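You operate a simulated robot arm through the tools that you are given. There is no shell and no other tool. Be economical: measure what you need, move in short steps, check, and stop when the job is done.

You are at the controls of a simulated two-armed robot. One attempt, no reset.

JOB
Stamp the dough round on the dark board and lay it in the square tin.
Fine: one clear print in the middle; put the cookie stamp back. Set down upright: cookie stamp.

Only the result counts: the job must be done as asked and must still hold three seconds after the hand-in. Knocking over, shifting, dropping, spilling or breaking anything else fails it.

ROBOT AND FRAMES
Two 6-joint arms with three-finger grippers on one trunk, on a base that drives. Base frame: it is fixed to the floor where the robot stands at the start and does not move with it; the origin is under the middle of the robot, x ahead of it, y to its left, z up; the surface under the hand at the start is at about z = 0.75. Units: m, rad, N and s.
The left shoulder is at the start at [0.04, 0.148, 1.343], the right one opposite. With the tool pointing down near the work surface each hand reaches from about 0.28 to 0.5 m from the robot's upright axis, wherever it stands, measured 20 degrees to its own side. Places, roughly: dark board [0.8, 0.1, 0.8]; loaf tin (18x11x4 cm) [-1.8, 1.6, 0.1]; pale board [-2, 1.5, 1]; tan board [-2, 1.5, 1]; wooden tamper [-1.75, 1, 0.75]. Payload 2.69 kg a hand.
The TCP of each hand is the grasp point between the finger pads, 0.029 m short of the fingertips. In the tool frame z runs along the fingers and y along their closing line. Largest opening 0.12 m; the body of the gripper starts 0.078 m behind the TCP.
Orientation is that of the tool frame in the base frame, as [roll, pitch, yaw] about the fixed x, y, z axes, in that order (R = Rz(yaw) Ry(pitch) Rx(roll)). With the fingers straight down and closing along the base's y, the tool's x points along the base's -x, its y along +y and its z along -z.

CONTROLS
- The arms move only by the tool apply_moves. It takes "left_deltas", "right_deltas" or both (then of equal length, played together; a hand with none holds still); each is a list of rows, each an object (a shift or turn left out is 0, a gripper value left out holds the last) with "fingers": the closure in counts, from 0 (fully open) to 255 (shut); "delta_pos": the shift along the tool's x, y, z in units of 25 mm (1.0 is 25 mm), a list of three; "rotation": the turn, a rotation vector about the tool's x, y, z in units of 8 degrees (1.0 is 8 degrees), a list of three. In form: [{"fingers": fingers, "delta_pos": [dx, dy, dz], "rotation": [ax, ay, az]}, ...]. A call has 1 to 20 rows; each row shifts and turns the commanded pose from where the row before left it, along the tool's axes as they then stand. A call with a number of a shift or a turn outside -1 to 1 is refused whole. A row lasts 0.2 s, in which the tool goes at most 0.05 m and 0.15 rad; a call with a longer step from one row to the next is refused whole, and so is a gripper value outside its range. A pose out of reach is approached as far as the arm can. The call stops where the force on the tool passes 40 N (or 10 N more than at its start, if that is more) or the arm is blocked; 0.2 s more then pass. Each finger halts on what it meets, pressing with about 24 N; the grip force reading is that of the motor and also rises with nothing between the fingers. The clock runs only during rows and for 0.2 s after the last one: add rows that do not move to give the fingers time. The reply holds the time, the measured pose of the TCP, the force on the tool along the base axes, the opening and the grip force, in the units named above and with some noise, with the torque about the TCP (base axes, N m) and any sound that the robot's microphone picked up, and new pictures: "pictures" is both (left out), scene, wrist or none (wrist: the cameras of the hands that moved).
- Cameras (640 x 400 px; columns grow to the right, rows downward): "scene" is now at [0.0956, 0.0104, 1.5503]; the picture's right is [0.16, -0.99, 0.00], its down [-0.76, -0.12, -0.64] and it looks along [0.63, 0.10, -0.77] (base axes); focal length 276 px, centre (320, 200). "left" rides on the left gripper at [0.063, 0, -0.104] in its tool frame; the picture's right is [0.00, 1.00, 0.00], its down [-0.83, 0.00, -0.56] and it looks along [-0.56, 0.00, 0.83] (tool axes); focal length 275 px, centre (320, 200). "right" rides on the right gripper at [0.063, 0, -0.104] in its tool frame; the picture's right is [0.00, 1.00, 0.00], its down [-0.83, 0.00, -0.56] and it looks along [-0.56, 0.00, 0.83] (tool axes); focal length 275 px, centre (320, 200). There is no depth. A picture from a camera that has moved, and an enlarged one, comes with that camera's place and axes in the base frame and with its lens.
- lift_body(by): slides the trunk up (or, below 0, down) by that many m; the arms and the scene camera ride with it, the base frame stays. It gives what a move gives, with no picture.
- drive_base(legs): drives the robot by 1 to 6 legs, each [ahead, turn to the left] in m and rad, along the robot's own axes; the way and the turn of a leg run together, so that a leg with both is an arc; at most 1.5 m and 3.142 rad a leg. The arms and the cameras ride along, it lands a little off, and it stops where it bumps. It gives what a move gives, and a new picture of the scene camera.
- pan_tilt(pan, tilt): turns the head with the scene camera to pan (to the left, within 1.501 rad either way) and tilt (down, from -0.506 to 1.204), counted from straight ahead of the robot. It gives what a move gives, and a new picture of the scene camera.
- inspect(camera, box): a new picture of the part [left, top, right, bottom] of that camera's present view, enlarged. The clock stands still meanwhile.
- hand_in(): hands the job in; it is judged then, once.

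Go step by step. Nothing tells you exact positions but the pictures and the camera data: compare them with the known pose of the tool, close in by small moves and look again before you grip or let go. The budget is 120 turns and 260 pictures, counting those below and the enlarged ones. Unless the task says otherwise, let go and move clear before handing in, and close with one line.

The tools are called after "Call:" as name(argument=value, ...) on one line, values as JSON. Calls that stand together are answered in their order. apply_moves: Moves the arms, as the interface text tells. Its arguments: {"type":"object","properties":{"left_deltas":{"type":"array"},"right_deltas":{"type":"array"},"pictures":{"type":"string","enum":["both","scene","wrist","none"]}},"required":[]} The other tools are called the same way: lift_body (by) slides the trunk up or down; drive_base (legs) drives the base; pan_tilt (pan, tilt) turns the head that bears the scene camera; inspect (camera, box) takes an enlarged picture of a part of a camera's view; hand_in () hands the job in.

At the start:

```text
t: 0.0
left_eef_pos: [0.4734, 0.2718, 0.9927]
left_orientation: [-3.141, 0.0, 3.141]
left_contact_force: [-0.5, 0.1, 0.6]
left_torque: [-0.05, 0.01, -0.03]
left_finger_gap: 0.1198
left_grasp_force: 0.0
right_eef_pos: [0.5497, -0.0865, 1.1045]
right_orientation: [3.141, 0.0, -3.14]
right_contact_force: [0.2, 0.1, -0.1]
right_torque: [0.01, 0.03, -0.02]
right_finger_gap: 0.12
right_grasp_force: 0.0
trunk travel left (down, up): [-0.47, 0.028]
robot x, y, heading: [-0.0007, -0.0033, -0.001]
head pan, tilt: [0.157, 0.88]
```

scene: 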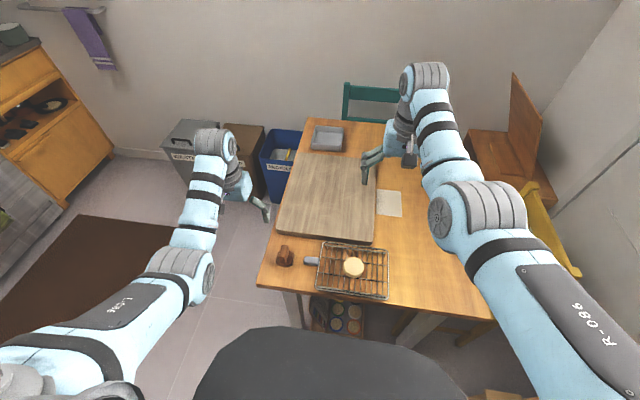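
right: 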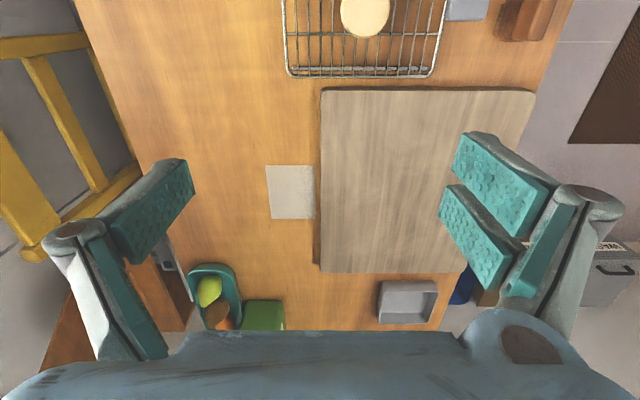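
left: 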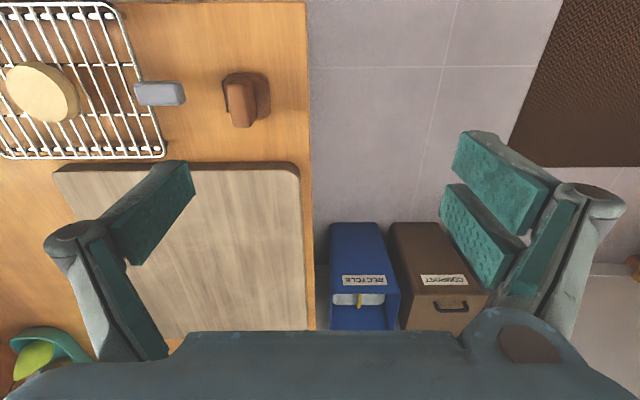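

I see a table with a grey-brown board, a wire rack with a round on it, a brown wooden block (maybe the stamp) and a small grey tin at the far end. I'll look closer before moving.

Call:
inspect(camera="scene", box=[250, 220, 410, 320])

Call:
inspect(camera="scene", box=[260, 110, 420, 210])

Call:
inspect(camera="left", box=[0, 40, 320, 240])

Call:
inspect(camera="right", box=[250, 0, 570, 200])

```text
4.00 times, centred on (330, 270) of scene
camera zoom: at [0.0956, 0.0104, 1.5503], right [0.16, -0.99, 0.0], down [-0.76, -0.12, -0.64], along [0.63, 0.1, -0.77], focal length 1103 px, centre (280, -80)
```

zoom: 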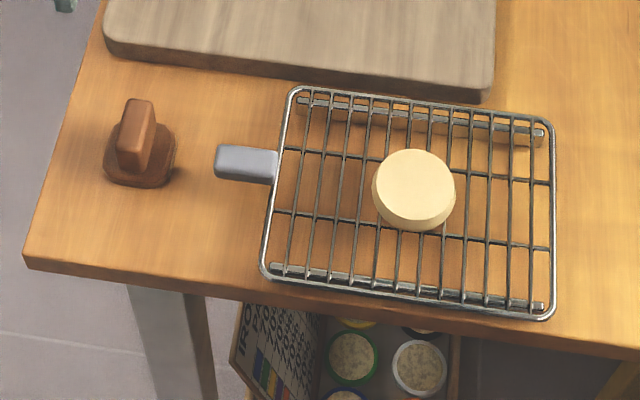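

```text
4.00 times, centred on (340, 160) of scene
camera zoom: at [0.0956, 0.0104, 1.5503], right [0.16, -0.99, 0.0], down [-0.76, -0.12, -0.64], along [0.63, 0.1, -0.77], focal length 1103 px, centre (240, 360)
```

zoom: 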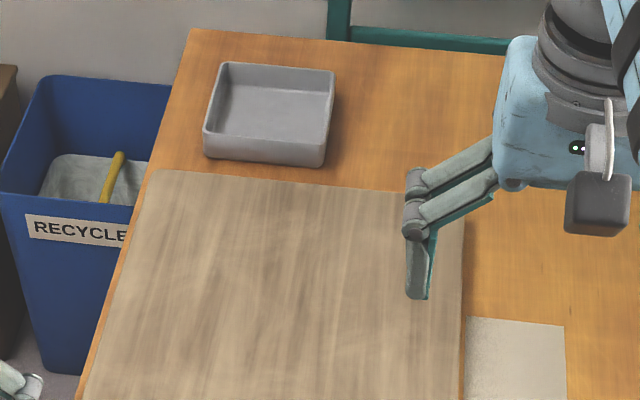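

```text
2.00 times, centred on (160, 140) of left
camera zoom: at [0.4098, 0.2735, 1.0974], right [0.0, 1.0, 0.0], down [0.83, 0.0, 0.56], along [0.56, 0.0, -0.83], focal length 551 px, centre (640, 320)
```

zoom: 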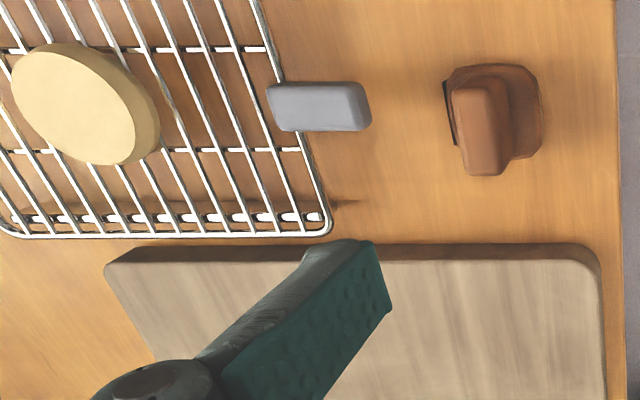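

```text
2.00 times, centred on (410, 100) of right
camera zoom: at [0.4868, -0.0881, 1.2084], right [0.0, 1.0, 0.0], down [0.83, 0.0, 0.56], along [0.56, 0.0, -0.83], focal length 551 px, centre (140, 400)
```

zoom: 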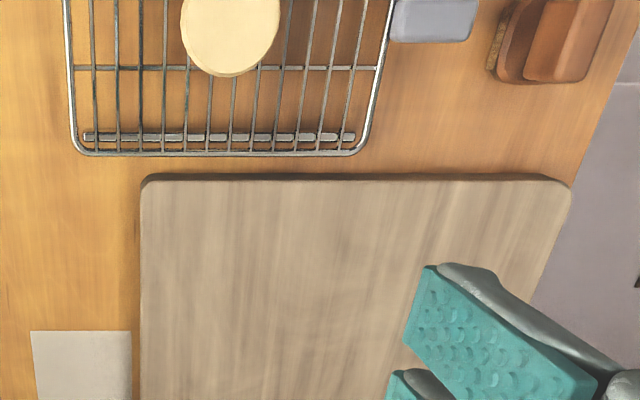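

The dough round appears to lie on the wire rack at about (0.48, -0.03), top z about 0.78. The stamp is at about (0.48, 0.18), the board spans x 0.57–0.97, and the tin is near (1.12, 0.14). I'll look at the space around the table before planning the driving.

Call:
pan_tilt(pan=0.0, tilt=1.2)

Call:
pan_tilt(pan=0.7, tilt=0.7)

```text
t: 0.8
left_eef_pos: [0.4732, 0.2726, 0.9937]
left_orientation: [3.141, 0.001, 3.141]
left_contact_force: [0.8, 0.1, -0.7]
left_torque: [-0.02, -0.03, 0.02]
left_finger_gap: 0.1201
left_grasp_force: 0.1
right_eef_pos: [0.5499, -0.0851, 1.1049]
right_orientation: [3.141, 0.0, -3.141]
right_contact_force: [0.4, -0.1, -0.9]
right_torque: [0.02, -0.01, 0.0]
right_finger_gap: 0.1201
right_grasp_force: 0.0
trunk travel left (down, up): [-0.47, 0.028]
robot x, y, heading: [0.0003, 0.0012, -0.004]
head pan, tilt: [0.0, 1.201]
camera scene: at [0.0758, -0.0015, 1.5289], right [0.0, -1.0, 0.0], down [-0.93, 0.0, -0.36], along [0.36, 0.0, -0.93], focal length 276 px, centre (320, 200)
```

scene: 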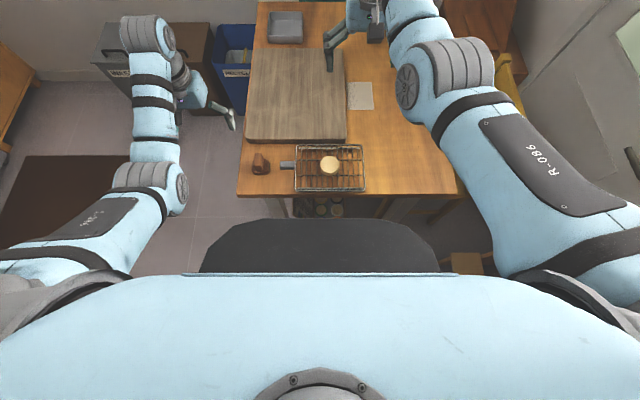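

```text
t: 1.9
left_eef_pos: [0.4729, 0.2723, 0.9934]
left_orientation: [3.141, 0.0, 3.14]
left_contact_force: [0.0, -0.1, 0.2]
left_torque: [-0.01, -0.03, -0.02]
left_finger_gap: 0.1198
left_grasp_force: 0.1
right_eef_pos: [0.5493, -0.0869, 1.1052]
right_orientation: [3.141, 0.0, 3.142]
right_contact_force: [0.4, -0.3, 0.2]
right_torque: [-0.02, 0.0, -0.04]
right_finger_gap: 0.12
right_grasp_force: 0.1
trunk travel left (down, up): [-0.47, 0.028]
robot x, y, heading: [0.0004, 0.0008, -0.0]
head pan, tilt: [0.7, 0.7]
camera scene: at [0.0848, 0.0531, 1.5648], right [0.64, -0.77, 0.0], down [-0.49, -0.41, -0.76], along [0.59, 0.49, -0.64], focal length 276 px, centre (320, 200)
```

scene: 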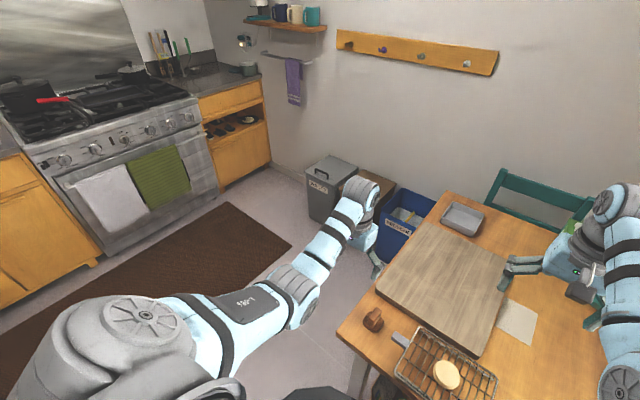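

The floor left of the table is free, so I can do the stamping from the front and approach the tin from the left side later. I'll move forward a little now to bring the board's near edge into reach.

Call:
drive_base(legs=[[0.1, 0.0]])

Call:
pan_tilt(pan=0.0, tilt=1.0)

```text
t: 3.0
left_eef_pos: [0.5621, 0.2724, 0.9993]
left_orientation: [3.14, 0.012, -3.141]
left_contact_force: [0.4, 0.2, -0.2]
left_torque: [-0.06, 0.1, 0.01]
left_finger_gap: 0.1199
left_grasp_force: 0.1
right_eef_pos: [0.6382, -0.0864, 1.1126]
right_orientation: [-3.141, 0.011, -3.141]
right_contact_force: [-0.6, -0.1, -1.3]
right_torque: [-0.07, 0.06, 0.02]
right_finger_gap: 0.12
right_grasp_force: 0.1
trunk travel left (down, up): [-0.47, 0.028]
robot x, y, heading: [0.1007, -0.0019, -0.003]
head pan, tilt: [0.7, 0.7]
camera scene: at [0.1716, 0.0537, 1.5655], right [0.64, -0.76, 0.01], down [-0.49, -0.42, -0.77], along [0.59, 0.49, -0.64], focal length 276 px, centre (320, 200)
```

scene: 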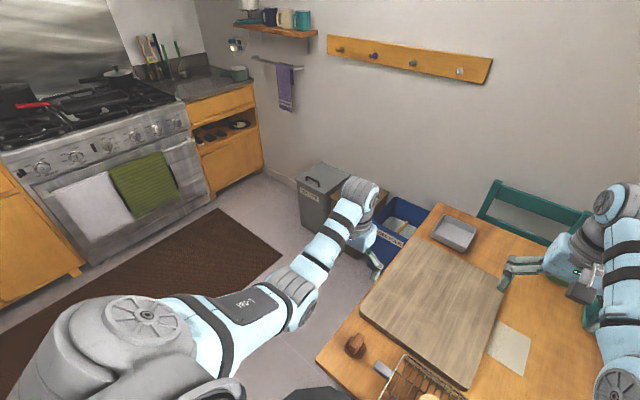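

```text
t: 4.1
left_eef_pos: [0.5717, 0.2729, 0.9945]
left_orientation: [-3.141, 0.002, 3.139]
left_contact_force: [0.3, 0.4, 0.8]
left_torque: [0.02, 0.03, -0.03]
left_finger_gap: 0.1199
left_grasp_force: 0.1
right_eef_pos: [0.6493, -0.0844, 1.1066]
right_orientation: [3.142, 0.002, -3.14]
right_contact_force: [1.0, -0.4, 0.9]
right_torque: [0.01, 0.03, -0.02]
right_finger_gap: 0.1198
right_grasp_force: 0.0
trunk travel left (down, up): [-0.47, 0.028]
robot x, y, heading: [0.1002, -0.0013, -0.001]
head pan, tilt: [0.0, 1.0]
camera scene: at [0.1926, -0.0015, 1.5413], right [0.0, -1.0, 0.0], down [-0.84, 0.0, -0.54], along [0.54, 0.0, -0.84], focal length 276 px, centre (320, 200)
```

scene: 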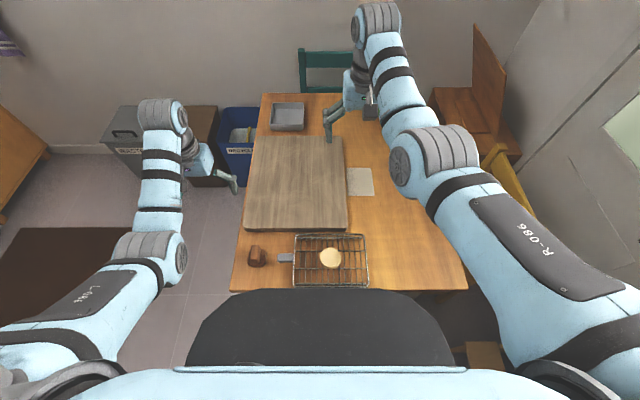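

Positions agree with the earlier estimate. I'll bring both hands above their objects, the right over the dough and the left over the stamp, and look through the wrist cameras.

Call:
apply_moves(right_deltas=[{"delta_pos": [0.85, 0.27, 0.85]}, {"delta_pos": [0.85, 0.27, 0.85]}, {"delta_pos": [0.85, 0.27, 0.85]}, {"delta_pos": [0.85, 0.27, 0.85]}, {"delta_pos": [0.85, 0.27, 0.85]}, {"delta_pos": [0.85, 0.27, 0.85]}, {"delta_pos": [0.85, 0.27, 0.85]}, {"delta_pos": [0.85, 0.27, 0.85]}], left_deltas=[{"delta_pos": [0.46, -0.45, 0.3]}, {"delta_pos": [0.46, -0.45, 0.3]}, {"delta_pos": [0.46, -0.45, 0.3]}, {"delta_pos": [0.46, -0.45, 0.3]}, {"delta_pos": [0.46, -0.45, 0.3]}, {"delta_pos": [0.46, -0.45, 0.3]}, {"delta_pos": [0.46, -0.45, 0.3]}, {"delta_pos": [0.46, -0.45, 0.3]}])

```text
t: 5.8
left_eef_pos: [0.4896, 0.1899, 0.9301]
left_orientation: [3.139, 0.005, 3.139]
left_contact_force: [-0.1, -1.5, -0.2]
left_torque: [-0.01, 0.01, 0.01]
left_finger_gap: 0.12
left_grasp_force: 0.1
left hand out of reach, approached as far as the arm can: row 1, 3
right_eef_pos: [0.5466, -0.1445, 0.9461]
right_orientation: [-3.019, 0.065, 3.078]
right_contact_force: [-0.5, -0.3, -0.7]
right_torque: [-0.02, -0.02, 0.0]
right_finger_gap: 0.12
right_grasp_force: 0.0
right hand out of reach, approached as far as the arm can: row 3, 5, 6, 7, 8
trunk travel left (down, up): [-0.47, 0.028]
robot x, y, heading: [0.0994, 0.0028, -0.002]
head pan, tilt: [0.0, 1.0]
stopped in row 8 (right hand): the arm was blocked; the commanded pose is now the measured one
camera scene: at [0.1885, -0.0028, 1.5415], right [0.0, -1.0, 0.0], down [-0.84, 0.0, -0.54], along [0.54, 0.0, -0.84], focal length 276 px, centre (320, 200)
camera right: at [0.4789, -0.1294, 1.0452], right [0.07, 0.99, -0.12], down [0.8, 0.02, 0.6], along [0.6, -0.14, -0.79], focal length 275 px, centre (320, 200)
camera left: at [0.4257, 0.1915, 1.0342], right [0.01, 1.0, 0.0], down [0.83, -0.01, 0.56], along [0.56, 0.0, -0.83], focal length 275 px, centre (320, 200)
```

scene: 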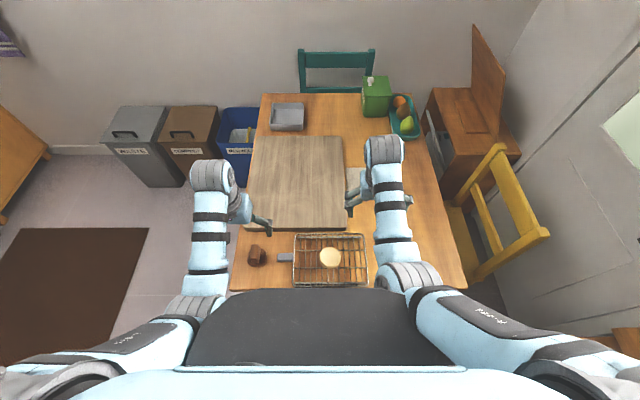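
right: 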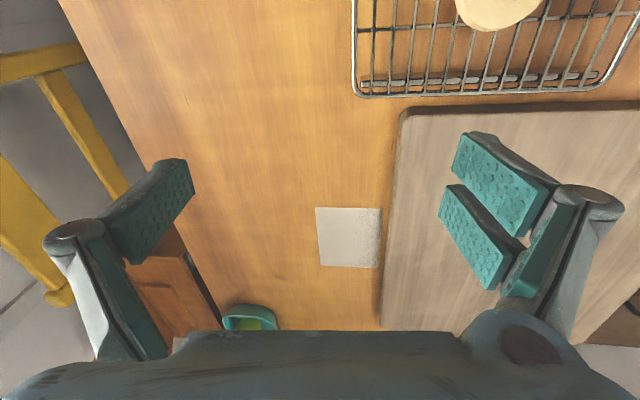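
left: 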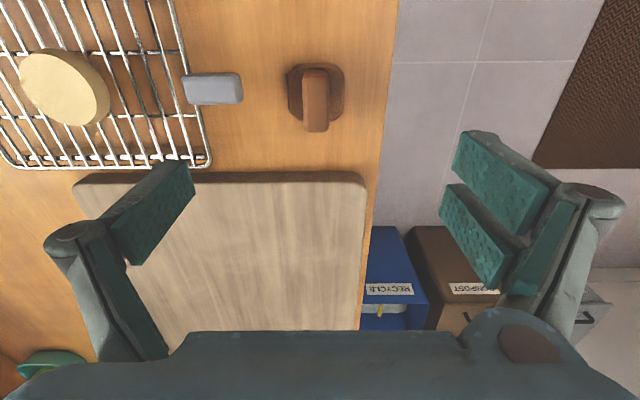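

The left hand is well placed over the stamp; the right arm strayed while descending at full stretch. I'll straighten the right hand, bring it inward first and then over the dough.

Call:
apply_moves(right_deltas=[{"delta_pos": [0.9, 0, 0], "rotation": [-0.437, 0.233, -0.229]}, {"delta_pos": [0.9, 0, 0], "rotation": [-0.437, 0.233, -0.229]}, {"delta_pos": [0.82, 0.5, 0]}, {"delta_pos": [0, 0.82, 0.2]}, {"delta_pos": [0, 0.82, 0.2]}, {"delta_pos": [0, 0.82, 0.2]}, {"delta_pos": [0, 0.82, 0.2]}, {"delta_pos": [0, 0.82, 0.2]}, {}], pictures="wrist")

Call:
inspect(camera="left", box=[200, 30, 440, 180])

```text
t: 7.0
left_eef_pos: [0.4901, 0.1895, 0.9312]
left_orientation: [3.141, 0.006, 3.141]
left_contact_force: [-0.1, -0.4, 0.1]
left_torque: [-0.02, -0.05, 0.04]
left_finger_gap: 0.1199
left_grasp_force: 0.2
right_eef_pos: [0.5176, -0.1771, 0.9497]
right_orientation: [-2.989, 0.075, 3.088]
right_contact_force: [-0.6, 0.5, 0.5]
right_torque: [-0.04, -0.01, 0.01]
right_finger_gap: 0.1201
right_grasp_force: 0.0
right hand out of reach, approached as far as the arm can: row 3
trunk travel left (down, up): [-0.47, 0.028]
robot x, y, heading: [0.0976, -0.001, 0.0]
head pan, tilt: [0.0, 1.0]
stopped in row 5 (right hand): the arm was blocked; the commanded pose is now the measured one
camera right: at [0.449, -0.1593, 1.0471], right [0.06, 0.99, -0.15], down [0.79, 0.05, 0.61], along [0.61, -0.16, -0.78], focal length 275 px, centre (320, 200)
```

right: 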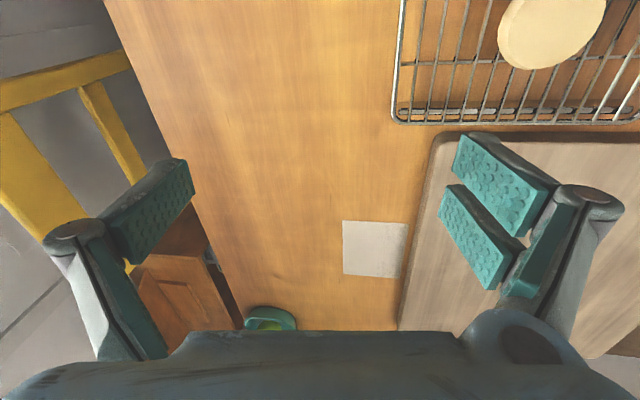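

```text
2.67 times, centred on (320, 105) of left
camera zoom: at [0.4262, 0.1919, 1.0338], right [0.01, 1.0, 0.0], down [0.83, 0.0, 0.56], along [0.56, 0.0, -0.83], focal length 734 px, centre (320, 453)
```

zoom: 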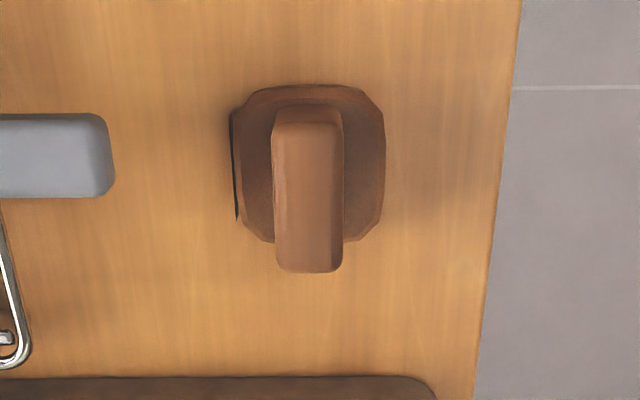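

The right arm is blocked near its joint limits. I'll use the left arm throughout, turning the base so the work lies about 20° to its left. First I'll lift the right hand out of the way, then turn.

Call:
apply_moves(right_deltas=[{"delta_pos": [0, 0, -0.9]}, {"delta_pos": [0, 0, -0.9]}, {"delta_pos": [0, 0, -0.9]}, {"delta_pos": [0, 0, -0.9]}, {"delta_pos": [0, 0, -0.9]}], pictures="none")

Call:
drive_base(legs=[[0.0, -0.43]])

Call:
apply_moves(left_deltas=[{}], pictures="wrist")

```text
t: 8.4
left_eef_pos: [0.4889, 0.1896, 0.9295]
left_orientation: [-3.141, 0.007, 3.141]
left_contact_force: [-0.7, 0.0, -0.8]
left_torque: [-0.03, 0.02, -0.01]
left_finger_gap: 0.1201
left_grasp_force: 0.1
right_eef_pos: [0.5382, -0.1784, 0.9921]
right_orientation: [-2.909, 0.083, 3.048]
right_contact_force: [-0.4, 0.1, -0.1]
right_torque: [0.0, -0.02, 0.02]
right_finger_gap: 0.1202
right_grasp_force: 0.1
right hand out of reach, approached as far as the arm can: row 2, 3, 4, 5
trunk travel left (down, up): [-0.47, 0.028]
robot x, y, heading: [0.1015, -0.0039, 0.004]
head pan, tilt: [0.0, 1.0]
stopped in row 5 (right hand): the arm was blocked; the commanded pose is now the measured one
```

```text
t: 10.1
left_eef_pos: [0.5348, 0.0139, 0.9297]
left_orientation: [3.139, 0.004, 2.715]
left_contact_force: [0.1, -1.1, -0.6]
left_torque: [0.01, -0.01, -0.02]
left_finger_gap: 0.1203
left_grasp_force: 0.2
right_eef_pos: [0.4264, -0.3416, 0.9926]
right_orientation: [-2.908, 0.081, 2.625]
right_contact_force: [0.3, 0.5, 0.1]
right_torque: [0.01, -0.03, 0.05]
right_finger_gap: 0.1203
right_grasp_force: 0.2
trunk travel left (down, up): [-0.47, 0.028]
robot x, y, heading: [0.1001, 0.0002, -0.427]
head pan, tilt: [0.0, 1.0]
camera scene: at [0.1818, -0.0377, 1.5415], right [-0.41, -0.91, 0.0], down [-0.77, 0.35, -0.54], along [0.49, -0.22, -0.84], focal length 276 px, centre (320, 200)
```

scene: 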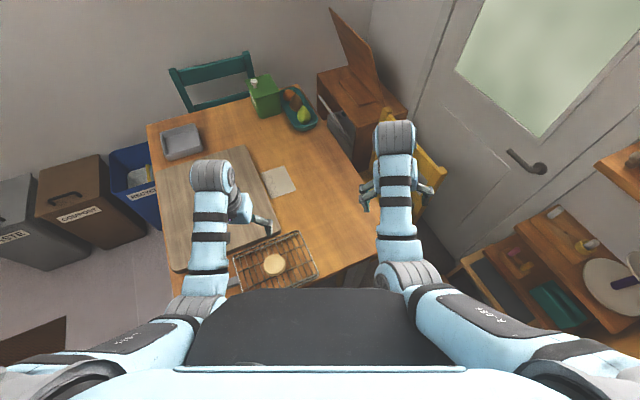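

```text
t: 10.5
left_eef_pos: [0.5342, 0.0125, 0.9296]
left_orientation: [3.141, 0.006, 2.716]
left_contact_force: [-0.7, 0.0, -0.5]
left_torque: [0.0, -0.02, 0.01]
left_finger_gap: 0.12
left_grasp_force: 0.1
right_eef_pos: [0.4265, -0.3428, 0.9923]
right_orientation: [-2.906, 0.081, 2.624]
right_contact_force: [-1.0, -0.3, 1.1]
right_torque: [0.02, 0.0, 0.0]
right_finger_gap: 0.1199
right_grasp_force: 0.1
trunk travel left (down, up): [-0.47, 0.028]
robot x, y, heading: [0.1022, 0.0019, -0.428]
head pan, tilt: [0.0, 1.0]
camera left: at [0.4758, 0.0406, 1.0338], right [0.42, 0.91, 0.0], down [0.75, -0.35, 0.56], along [0.51, -0.23, -0.83], focal length 275 px, centre (320, 200)
```

left: 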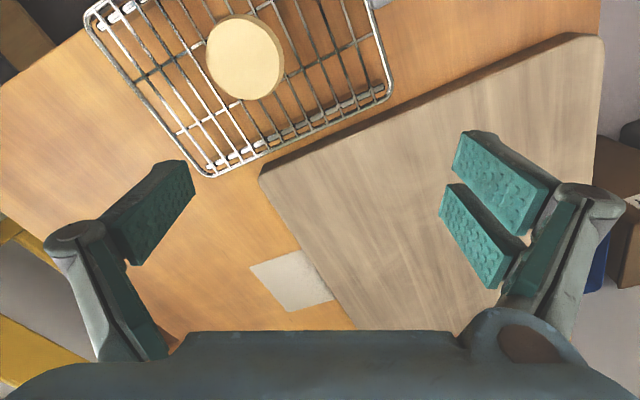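

The left hand now has the dough in view and the estimate (0.480, -0.030) is confirmed. I'll move over it and partly down, then check.

Call:
apply_moves(left_deltas=[{"delta_pos": [0.33, -0.61, 0.4]}, {"delta_pos": [0.33, -0.61, 0.4]}, {"delta_pos": [0.33, -0.61, 0.4]}, {"delta_pos": [0.33, -0.62, 0.4]}, {"delta_pos": [0, 0, 0.6]}, {"delta_pos": [0, 0, 0.6]}, {}])

Call:
inspect(camera="left", box=[160, 0, 480, 200])

```text
t: 12.1
left_eef_pos: [0.4905, -0.0118, 0.8592]
left_orientation: [3.104, 0.011, 2.724]
left_contact_force: [-0.8, -0.9, -0.4]
left_torque: [-0.04, 0.01, 0.0]
left_finger_gap: 0.1199
left_grasp_force: 0.1
right_eef_pos: [0.4272, -0.3424, 0.9914]
right_orientation: [-2.909, 0.082, 2.625]
right_contact_force: [-0.3, 1.9, -0.2]
right_torque: [-0.03, 0.0, 0.02]
right_finger_gap: 0.1199
right_grasp_force: 0.0
trunk travel left (down, up): [-0.47, 0.028]
robot x, y, heading: [0.0991, 0.0002, -0.427]
head pan, tilt: [0.0, 1.0]
camera scene: at [0.1815, -0.0386, 1.5415], right [-0.41, -0.91, 0.0], down [-0.77, 0.35, -0.54], along [0.49, -0.22, -0.84], focal length 276 px, centre (320, 200)
camera left: at [0.4302, 0.0121, 0.9628], right [0.41, 0.91, 0.04], down [0.74, -0.36, 0.56], along [0.53, -0.2, -0.82], focal length 275 px, centre (320, 200)
```

scene: 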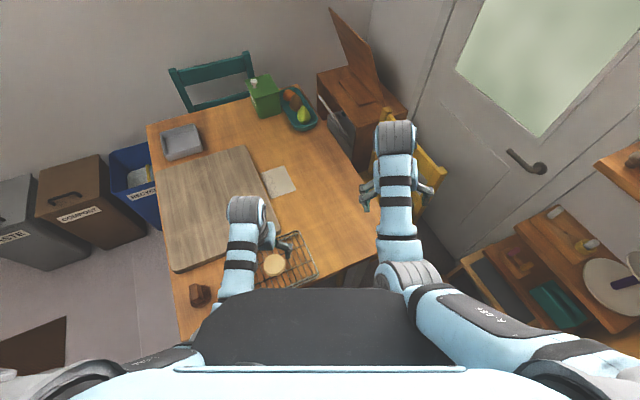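
left: 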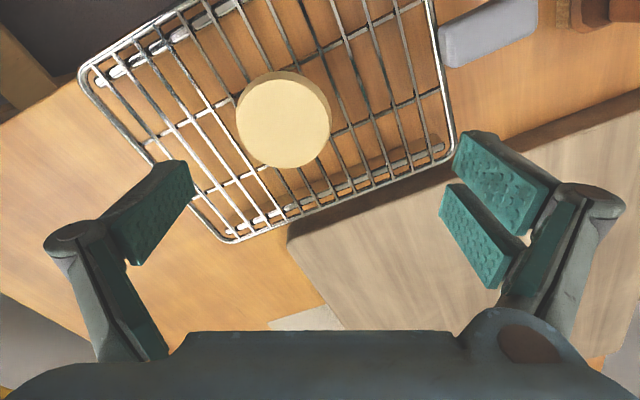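

```text
2.00 times, centred on (320, 100) of left
camera zoom: at [0.4302, 0.0121, 0.9628], right [0.41, 0.91, 0.04], down [0.74, -0.36, 0.56], along [0.53, -0.2, -0.82], focal length 551 px, centre (320, 400)
```

zoom: 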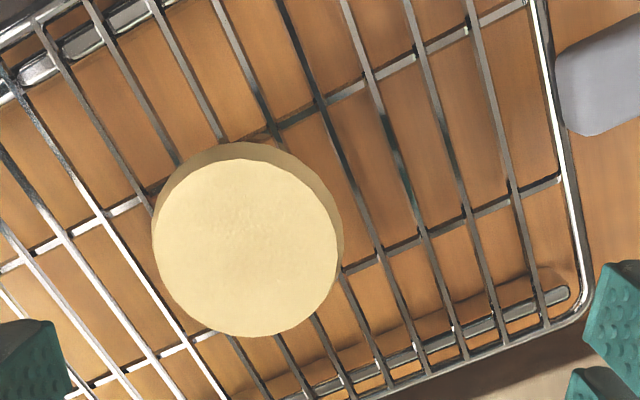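

The hand stopped about 2 cm short and slightly tilted. I'll wait a moment to see whether it settles.

Call:
apply_moves(left_deltas=[{}, {}, {}], pictures="none")

```text
t: 12.9
left_eef_pos: [0.4876, -0.0095, 0.8588]
left_orientation: [3.104, 0.005, 2.723]
left_contact_force: [-0.3, 0.3, 0.1]
left_torque: [-0.02, -0.02, 0.0]
left_finger_gap: 0.1198
left_grasp_force: 0.0
right_eef_pos: [0.4263, -0.3424, 0.9923]
right_orientation: [-2.91, 0.083, 2.625]
right_contact_force: [-0.6, 0.3, -0.9]
right_torque: [-0.03, 0.01, 0.0]
right_finger_gap: 0.12
right_grasp_force: 0.1
trunk travel left (down, up): [-0.47, 0.028]
robot x, y, heading: [0.0998, -0.0014, -0.425]
head pan, tilt: [0.0, 1.0]
```

The arm won't come further inward than about y = 0.15 in the robot frame. I'll turn the base a bit more right so the dough lies further to the left arm's side.

Call:
drive_base(legs=[[0.0, -0.16]])

Call:
apply_moves(left_deltas=[{}], pictures="wrist")

```text
t: 13.9
left_eef_pos: [0.4805, -0.0713, 0.8563]
left_orientation: [3.104, 0.002, 2.562]
left_contact_force: [0.3, 0.3, -0.3]
left_torque: [-0.03, 0.0, -0.01]
left_finger_gap: 0.12
left_grasp_force: 0.2
right_eef_pos: [0.368, -0.39, 0.9927]
right_orientation: [-2.908, 0.08, 2.465]
right_contact_force: [0.0, -0.4, 0.0]
right_torque: [0.01, -0.02, 0.0]
right_finger_gap: 0.1198
right_grasp_force: 0.0
trunk travel left (down, up): [-0.47, 0.028]
robot x, y, heading: [0.0963, 0.0033, -0.589]
head pan, tilt: [0.0, 1.0]
camera scene: at [0.1755, -0.0499, 1.5415], right [-0.55, -0.83, 0.0], down [-0.7, 0.46, -0.54], along [0.45, -0.3, -0.84], focal length 276 px, centre (320, 200)
```

scene: 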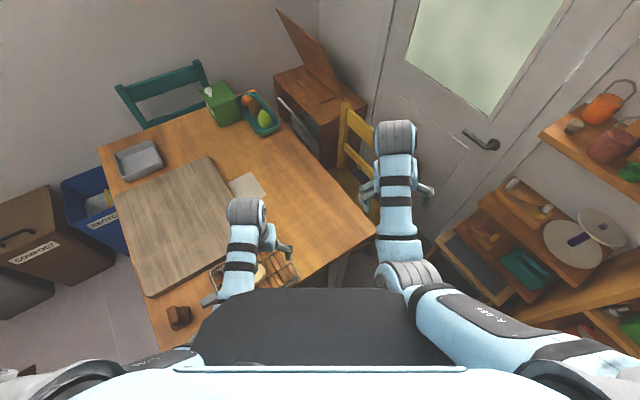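

```text
t: 14.3
left_eef_pos: [0.4807, -0.07, 0.8573]
left_orientation: [3.1, 0.001, 2.561]
left_contact_force: [-1.0, 0.4, -0.8]
left_torque: [0.03, -0.01, -0.02]
left_finger_gap: 0.1202
left_grasp_force: 0.1
right_eef_pos: [0.367, -0.3912, 0.9926]
right_orientation: [-2.907, 0.086, 2.462]
right_contact_force: [0.8, 0.3, 0.3]
right_torque: [0.0, 0.0, 0.01]
right_finger_gap: 0.12
right_grasp_force: 0.1
trunk travel left (down, up): [-0.47, 0.028]
robot x, y, heading: [0.1, -0.0005, -0.586]
head pan, tilt: [0.0, 1.0]
camera left: at [0.4256, -0.0383, 0.9607], right [0.55, 0.83, 0.04], down [0.68, -0.48, 0.56], along [0.48, -0.28, -0.83], focal length 275 px, centre (320, 200)
```

left: 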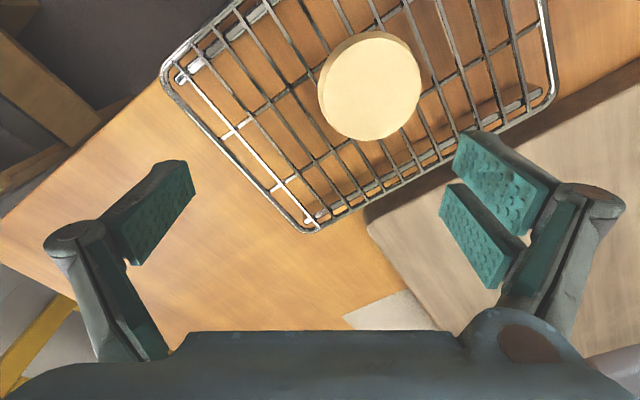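

The dough is now to the left of the hand by about (2, 3) cm in tool axes. I'll move over it and see whether the tilt clears.

Call:
apply_moves(left_deltas=[{"delta_pos": [0.3, 0.44, 0]}, {"delta_pos": [0.3, 0.44, 0]}, {"delta_pos": [0.3, 0.44, 0]}, {}], pictures="wrist")

```text
t: 15.3
left_eef_pos: [0.4793, -0.0334, 0.8585]
left_orientation: [3.105, 0.004, 2.563]
left_contact_force: [-0.5, -0.1, -0.4]
left_torque: [0.03, 0.0, 0.0]
left_finger_gap: 0.1199
left_grasp_force: 0.1
right_eef_pos: [0.3676, -0.3909, 0.9919]
right_orientation: [-2.908, 0.083, 2.463]
right_contact_force: [-0.5, -0.5, 0.5]
right_torque: [-0.05, -0.03, 0.0]
right_finger_gap: 0.1201
right_grasp_force: 0.0
trunk travel left (down, up): [-0.47, 0.028]
robot x, y, heading: [0.1014, -0.0014, -0.583]
head pan, tilt: [0.0, 1.0]
camera left: at [0.4235, 0.0005, 0.9619], right [0.55, 0.83, 0.04], down [0.68, -0.48, 0.56], along [0.48, -0.28, -0.83], focal length 275 px, centre (320, 200)
```

left: 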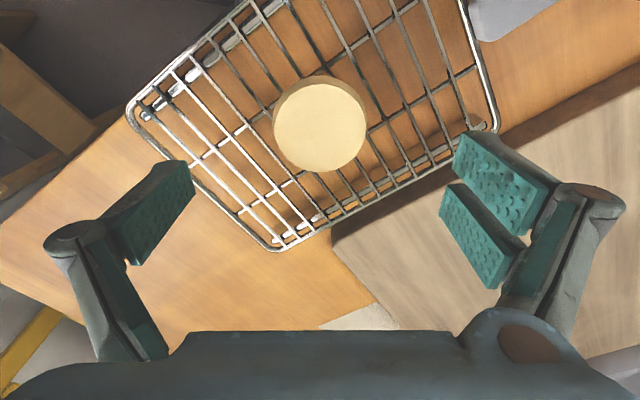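

The hand is centred over the dough within half a centimetre. I'll correct the small tilt and offset, lower to just above grasp height and look.

Call:
apply_moves(left_deltas=[{"delta_pos": [0.1, 0.2, 0.3], "rotation": [0.26, 0, 0]}, {"delta_pos": [0, 0, 0.6]}, {"delta_pos": [0, 0, 0.6]}, {"delta_pos": [0, 0, 0.5]}, {}])

Call:
inspect(camera="left", box=[160, 80, 480, 280])

```text
t: 16.5
left_eef_pos: [0.481, -0.0265, 0.8094]
left_orientation: [3.138, 0.002, 2.562]
left_contact_force: [-0.7, 0.9, -0.8]
left_torque: [0.02, 0.01, 0.02]
left_finger_gap: 0.1199
left_grasp_force: 0.0
right_eef_pos: [0.3674, -0.3905, 0.9921]
right_orientation: [-2.91, 0.083, 2.465]
right_contact_force: [0.4, -0.1, -0.3]
right_torque: [0.01, -0.03, 0.0]
right_finger_gap: 0.1201
right_grasp_force: 0.1
trunk travel left (down, up): [-0.47, 0.028]
robot x, y, heading: [0.0963, 0.002, -0.581]
head pan, tilt: [0.0, 1.0]
camera scene: at [0.1745, -0.0511, 1.5415], right [-0.55, -0.83, 0.0], down [-0.7, 0.46, -0.54], along [0.45, -0.3, -0.84], focal length 276 px, centre (320, 200)
camera left: at [0.4272, 0.0091, 0.9128], right [0.55, 0.83, 0.0], down [0.69, -0.46, 0.56], along [0.47, -0.31, -0.83], focal length 275 px, centre (320, 200)
```

scene: 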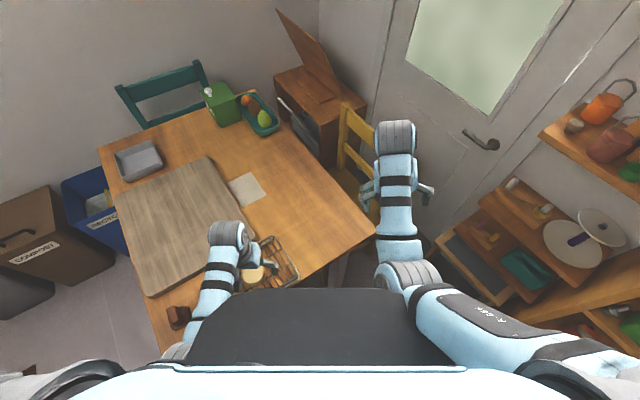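
left: 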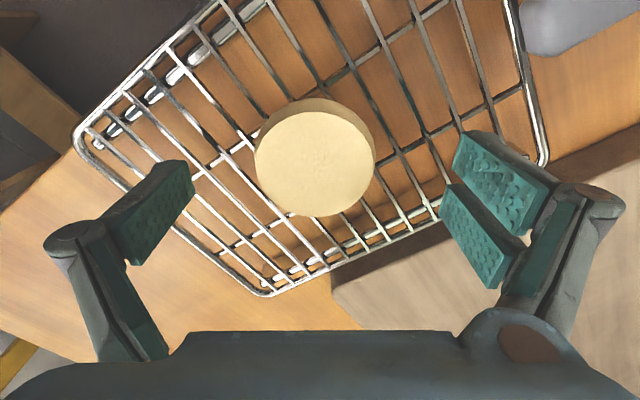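

```text
2.00 times, centred on (320, 180) of left
camera zoom: at [0.4272, 0.0091, 0.9128], right [0.55, 0.83, 0.0], down [0.69, -0.46, 0.56], along [0.47, -0.31, -0.83], focal length 551 px, centre (320, 240)
```

zoom: 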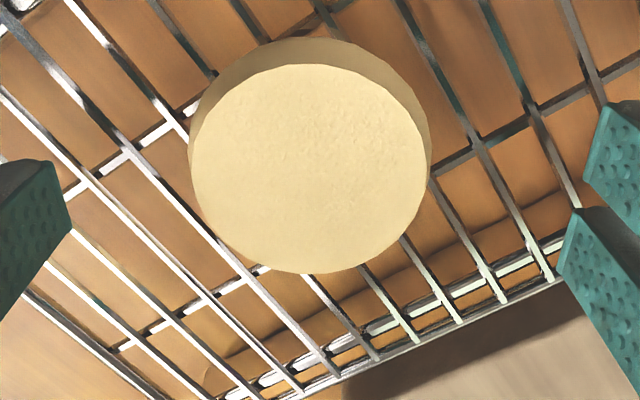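

The dough is within 3 mm of centre, with its bottom at about z 0.76. I'll lower about 12 mm, close moderately, and check the grip.

Call:
apply_moves(left_deltas=[{"delta_pos": [0.05, -0.1, 0.5]}, {}, {"fingers": 145}, {"fingers": 145}, {"fingers": 145}, {"fingers": 145}], pictures="wrist")

```text
t: 17.6
left_eef_pos: [0.4788, -0.0308, 0.8024]
left_orientation: [3.138, 0.022, 2.562]
left_contact_force: [0.7, 2.2, 49.1]
left_torque: [0.64, 0.45, -0.15]
left_finger_gap: 0.0622
left_grasp_force: 24.2
right_eef_pos: [0.3624, -0.3899, 0.9947]
right_orientation: [-2.911, 0.089, 2.462]
right_contact_force: [-0.8, 0.2, 0.2]
right_torque: [0.02, -0.04, 0.0]
right_finger_gap: 0.12
right_grasp_force: 0.0
trunk travel left (down, up): [-0.47, 0.028]
robot x, y, heading: [0.1026, 0.0007, -0.581]
head pan, tilt: [0.0, 1.0]
stopped in row 5 (left hand): the force on the tool passed its limit at 45 N (the readings are from after the stop); the commanded pose is now the measured one
camera left: at [0.423, 0.0063, 0.9053], right [0.55, 0.83, 0.0], down [0.68, -0.45, 0.58], along [0.48, -0.31, -0.82], focal length 275 px, centre (320, 200)
```

left: 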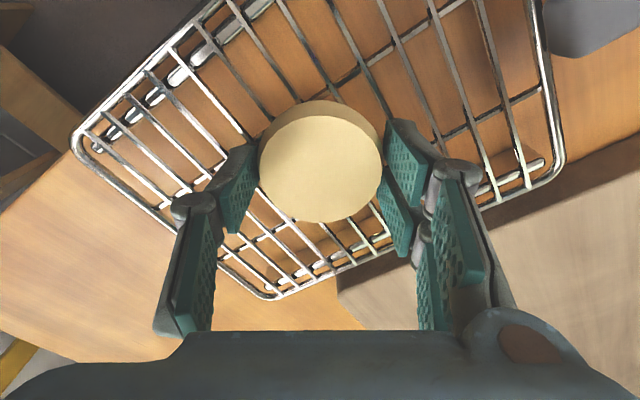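

The dough is gripped (62 mm gap, 24 N) but the fingertips press the rack. I'll lift straight up a little to relieve that and check.

Call:
apply_moves(left_deltas=[{"delta_pos": [0, 0, -0.3]}, {"delta_pos": [0, 0, -0.5]}, {"delta_pos": [0, 0, -0.8]}, {"delta_pos": [0, 0, -0.8]}, {}])

```text
t: 18.8
left_eef_pos: [0.4782, -0.0288, 0.8589]
left_orientation: [3.141, 0.011, 2.563]
left_contact_force: [-0.5, 0.0, -0.9]
left_torque: [-0.04, -0.01, -0.01]
left_finger_gap: 0.0615
left_grasp_force: 24.0
right_eef_pos: [0.3684, -0.3897, 0.9916]
right_orientation: [-2.908, 0.081, 2.462]
right_contact_force: [-0.2, 0.1, 0.3]
right_torque: [-0.03, 0.02, 0.0]
right_finger_gap: 0.1199
right_grasp_force: 0.1
trunk travel left (down, up): [-0.47, 0.028]
robot x, y, heading: [0.0998, 0.0002, -0.585]
head pan, tilt: [0.0, 1.0]
camera scene: at [0.1746, -0.0511, 1.5414], right [-0.55, -0.83, 0.0], down [-0.7, 0.46, -0.54], along [0.45, -0.3, -0.84], focal length 276 px, centre (320, 200)
camera left: at [0.4247, 0.0071, 0.9618], right [0.55, 0.83, 0.0], down [0.69, -0.46, 0.56], along [0.47, -0.31, -0.83], focal length 275 px, centre (320, 200)
```

scene: 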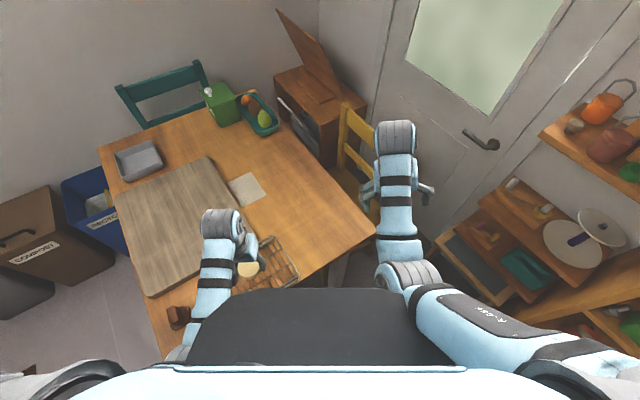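
left: 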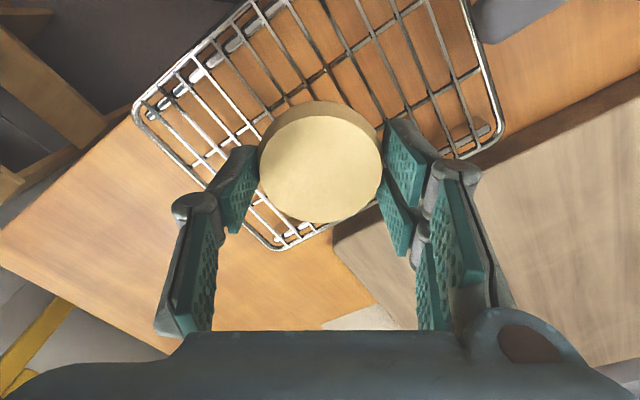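

The dough is held firmly and the rack stayed in place. I'll raise it, turn left a little, edge 5 cm forward and carry it over the near part of the board.

Call:
apply_moves(left_deltas=[{"delta_pos": [0, 0, -0.8]}, {"delta_pos": [0, 0, -0.8]}, {}], pictures="none")

Call:
drive_base(legs=[[0.0, 0.255], [0.05, 0.0]])

Call:
apply_moves(left_deltas=[{}], pictures="wrist")

```text
t: 19.6
left_eef_pos: [0.4781, -0.0292, 0.8987]
left_orientation: [-3.141, 0.01, 2.561]
left_contact_force: [0.6, -0.9, -1.2]
left_torque: [-0.01, 0.0, 0.05]
left_finger_gap: 0.0614
left_grasp_force: 24.5
right_eef_pos: [0.3673, -0.3906, 0.9924]
right_orientation: [-2.909, 0.083, 2.462]
right_contact_force: [0.9, -0.4, -0.9]
right_torque: [0.01, -0.01, 0.0]
right_finger_gap: 0.1199
right_grasp_force: 0.1
trunk travel left (down, up): [-0.47, 0.028]
robot x, y, heading: [0.102, 0.0024, -0.587]
head pan, tilt: [0.0, 1.0]
```

```text
t: 21.4
left_eef_pos: [0.513, 0.0525, 0.9008]
left_orientation: [3.141, 0.021, 2.818]
left_contact_force: [-0.2, 0.4, -0.3]
left_torque: [-0.03, -0.05, -0.05]
left_finger_gap: 0.0618
left_grasp_force: 23.8
right_eef_pos: [0.4954, -0.3233, 0.9962]
right_orientation: [-2.909, 0.09, 2.718]
right_contact_force: [-1.1, 0.3, 0.0]
right_torque: [-0.09, -0.13, 0.03]
right_finger_gap: 0.1198
right_grasp_force: 0.1
trunk travel left (down, up): [-0.47, 0.028]
robot x, y, heading: [0.1468, -0.0176, -0.338]
head pan, tilt: [0.0, 1.0]
camera scene: at [0.2183, -0.043, 1.5423], right [-0.33, -0.95, 0.0], down [-0.79, 0.27, -0.55], along [0.52, -0.18, -0.84], focal length 276 px, centre (320, 200)
```

scene: 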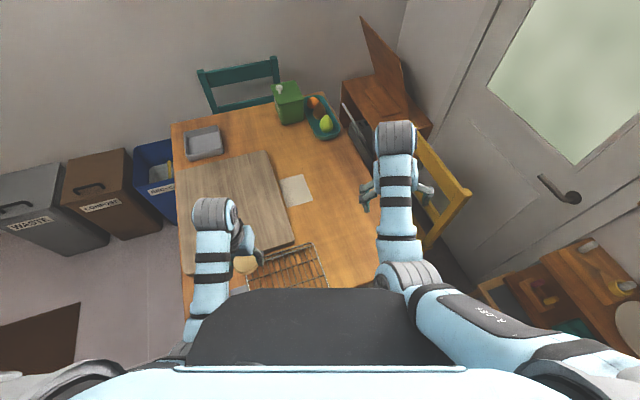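

```text
t: 21.8
left_eef_pos: [0.5244, 0.0498, 0.8959]
left_orientation: [3.141, 0.005, 2.818]
left_contact_force: [0.4, 0.8, -0.4]
left_torque: [0.02, 0.02, 0.0]
left_finger_gap: 0.0615
left_grasp_force: 23.8
right_eef_pos: [0.507, -0.3293, 0.9882]
right_orientation: [-2.905, 0.077, 2.718]
right_contact_force: [-0.3, -0.1, -0.2]
right_torque: [0.01, 0.02, -0.04]
right_finger_gap: 0.1201
right_grasp_force: 0.1
trunk travel left (down, up): [-0.47, 0.028]
robot x, y, heading: [0.148, -0.0148, -0.333]
head pan, tilt: [0.0, 1.0]
camera left: at [0.4645, 0.0709, 1.0001], right [0.32, 0.95, 0.0], down [0.78, -0.27, 0.56], along [0.53, -0.18, -0.83], focal length 275 px, centre (320, 200)
```

left: 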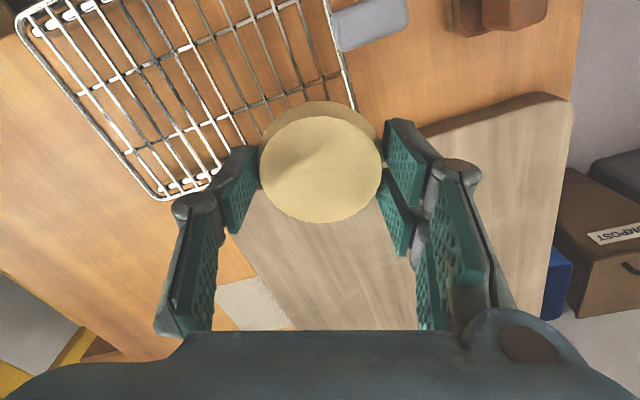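

The board's near edge is at x about 0.575. I'll move the dough forward to about (0.63, 0.05) at this height and check before lowering.

Call:
apply_moves(left_deltas=[{"delta_pos": [-0.8, 0.27, 0]}, {"delta_pos": [-0.8, 0.27, 0]}, {"delta_pos": [-0.8, 0.27, 0]}, {"delta_pos": [-0.8, 0.27, 0]}, {"delta_pos": [-0.8, 0.27, 0]}, {"delta_pos": [0, 0, 0.5]}, {}])

```text
t: 23.4
left_eef_pos: [0.6278, 0.0507, 0.8857]
left_orientation: [3.141, 0.011, 2.818]
left_contact_force: [-0.9, 0.2, -0.7]
left_torque: [0.01, 0.03, 0.02]
left_finger_gap: 0.0616
left_grasp_force: 23.6
right_eef_pos: [0.5029, -0.3266, 0.9922]
right_orientation: [-2.907, 0.082, 2.717]
right_contact_force: [-0.1, 0.4, 0.1]
right_torque: [-0.02, 0.0, 0.0]
right_finger_gap: 0.1199
right_grasp_force: 0.0
trunk travel left (down, up): [-0.47, 0.028]
robot x, y, heading: [0.1471, -0.0163, -0.327]
head pan, tilt: [0.0, 1.0]
camera scene: at [0.2315, -0.047, 1.5415], right [-0.33, -0.95, 0.0], down [-0.8, 0.27, -0.54], along [0.51, -0.18, -0.84], focal length 276 px, centre (320, 200)
camera left: at [0.5668, 0.073, 0.9896], right [0.32, 0.95, 0.0], down [0.78, -0.27, 0.56], along [0.53, -0.18, -0.83], focal length 275 px, centre (320, 200)
```

scene: 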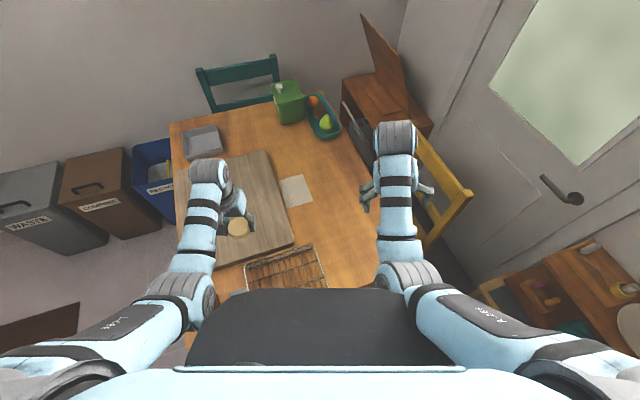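
left: 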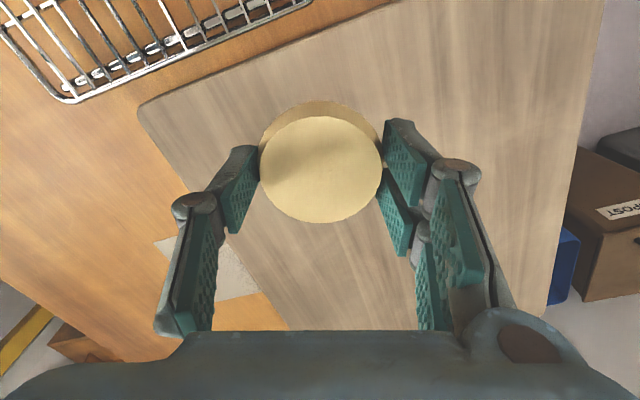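

It's well over the board. I'll lower in decreasing steps towards contact.

Call:
apply_moves(left_deltas=[{"delta_pos": [0, 0, 0.6]}, {"delta_pos": [0, 0, 0.6]}, {"delta_pos": [0, 0, 0.6]}, {"delta_pos": [0, 0, 0.3]}, {}], pictures="none")

Call:
apply_moves(left_deltas=[{"delta_pos": [0, 0, 0.15]}, {"delta_pos": [0, 0, 0.15]}, {}], pictures="wrist")

```text
t: 24.6
left_eef_pos: [0.6276, 0.0501, 0.8333]
left_orientation: [-3.141, 0.01, 2.816]
left_contact_force: [0.2, 0.2, -1.3]
left_torque: [0.03, -0.01, -0.01]
left_finger_gap: 0.0614
left_grasp_force: 23.6
right_eef_pos: [0.504, -0.3266, 0.9918]
right_orientation: [-2.906, 0.08, 2.718]
right_contact_force: [-0.8, -0.1, -0.7]
right_torque: [0.0, -0.01, 0.0]
right_finger_gap: 0.1201
right_grasp_force: 0.0
trunk travel left (down, up): [-0.47, 0.028]
robot x, y, heading: [0.1476, -0.0116, -0.329]
head pan, tilt: [0.0, 1.0]
```

```text
t: 25.4
left_eef_pos: [0.6273, 0.0495, 0.8264]
left_orientation: [3.141, 0.01, 2.817]
left_contact_force: [-0.3, 0.3, -0.5]
left_torque: [0.01, 0.0, 0.01]
left_finger_gap: 0.0616
left_grasp_force: 23.8
right_eef_pos: [0.504, -0.3266, 0.9921]
right_orientation: [-2.907, 0.08, 2.717]
right_contact_force: [-0.9, 0.7, 0.2]
right_torque: [-0.03, -0.01, 0.02]
right_finger_gap: 0.12
right_grasp_force: 0.0
trunk travel left (down, up): [-0.47, 0.028]
robot x, y, heading: [0.1464, -0.0176, -0.335]
head pan, tilt: [0.0, 1.0]
camera left: at [0.5666, 0.0721, 0.9293], right [0.32, 0.95, 0.0], down [0.78, -0.27, 0.56], along [0.53, -0.18, -0.83], focal length 275 px, centre (320, 200)
```

left: 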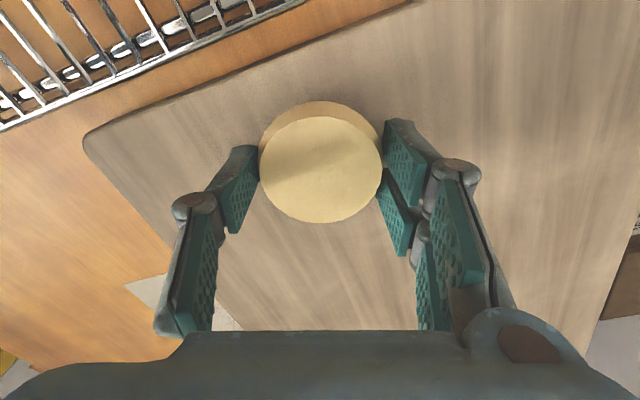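

Still free of contact; I'll go down in small steps, watching the force.

Call:
apply_moves(left_deltas=[{"delta_pos": [0, 0, 0.2]}, {}], pictures="none")

Call:
apply_moves(left_deltas=[{"delta_pos": [0, 0, 0.12]}, {}], pictures="none")

Call:
apply_moves(left_deltas=[{"delta_pos": [0, 0, 0.12]}, {}], pictures="none")

```text
t: 25.9
left_eef_pos: [0.6279, 0.0499, 0.8206]
left_orientation: [-3.141, 0.009, 2.818]
left_contact_force: [-0.1, -0.1, -0.1]
left_torque: [-0.01, 0.02, 0.01]
left_finger_gap: 0.0613
left_grasp_force: 24.1
right_eef_pos: [0.5047, -0.3259, 0.9916]
right_orientation: [-2.909, 0.08, 2.716]
right_contact_force: [-0.5, 0.4, 0.3]
right_torque: [-0.02, 0.02, 0.01]
right_finger_gap: 0.12
right_grasp_force: 0.1
trunk travel left (down, up): [-0.47, 0.028]
robot x, y, heading: [0.1464, -0.0193, -0.327]
head pan, tilt: [0.0, 1.0]
```

```text
t: 26.6
left_eef_pos: [0.6266, 0.0492, 0.8183]
left_orientation: [-3.142, 0.01, 2.816]
left_contact_force: [0.7, -0.3, -0.2]
left_torque: [0.01, 0.02, 0.02]
left_finger_gap: 0.0615
left_grasp_force: 24.0
right_eef_pos: [0.5036, -0.3272, 0.992]
right_orientation: [-2.906, 0.082, 2.717]
right_contact_force: [0.8, 0.0, 0.1]
right_torque: [0.02, -0.02, -0.01]
right_finger_gap: 0.1199
right_grasp_force: 0.0
trunk travel left (down, up): [-0.47, 0.028]
robot x, y, heading: [0.1475, -0.0143, -0.329]
head pan, tilt: [0.0, 1.0]
```

```text
t: 27.1
left_eef_pos: [0.6274, 0.0501, 0.8161]
left_orientation: [-3.141, 0.01, 2.817]
left_contact_force: [0.7, 0.0, 0.1]
left_torque: [-0.02, 0.0, 0.02]
left_finger_gap: 0.0617
left_grasp_force: 24.0
right_eef_pos: [0.5041, -0.3271, 0.9917]
right_orientation: [-2.908, 0.081, 2.718]
right_contact_force: [1.0, 1.1, 0.4]
right_torque: [-0.01, 0.01, 0.0]
right_finger_gap: 0.1203
right_grasp_force: 0.1
trunk travel left (down, up): [-0.47, 0.028]
robot x, y, heading: [0.1469, -0.0182, -0.327]
head pan, tilt: [0.0, 1.0]
```

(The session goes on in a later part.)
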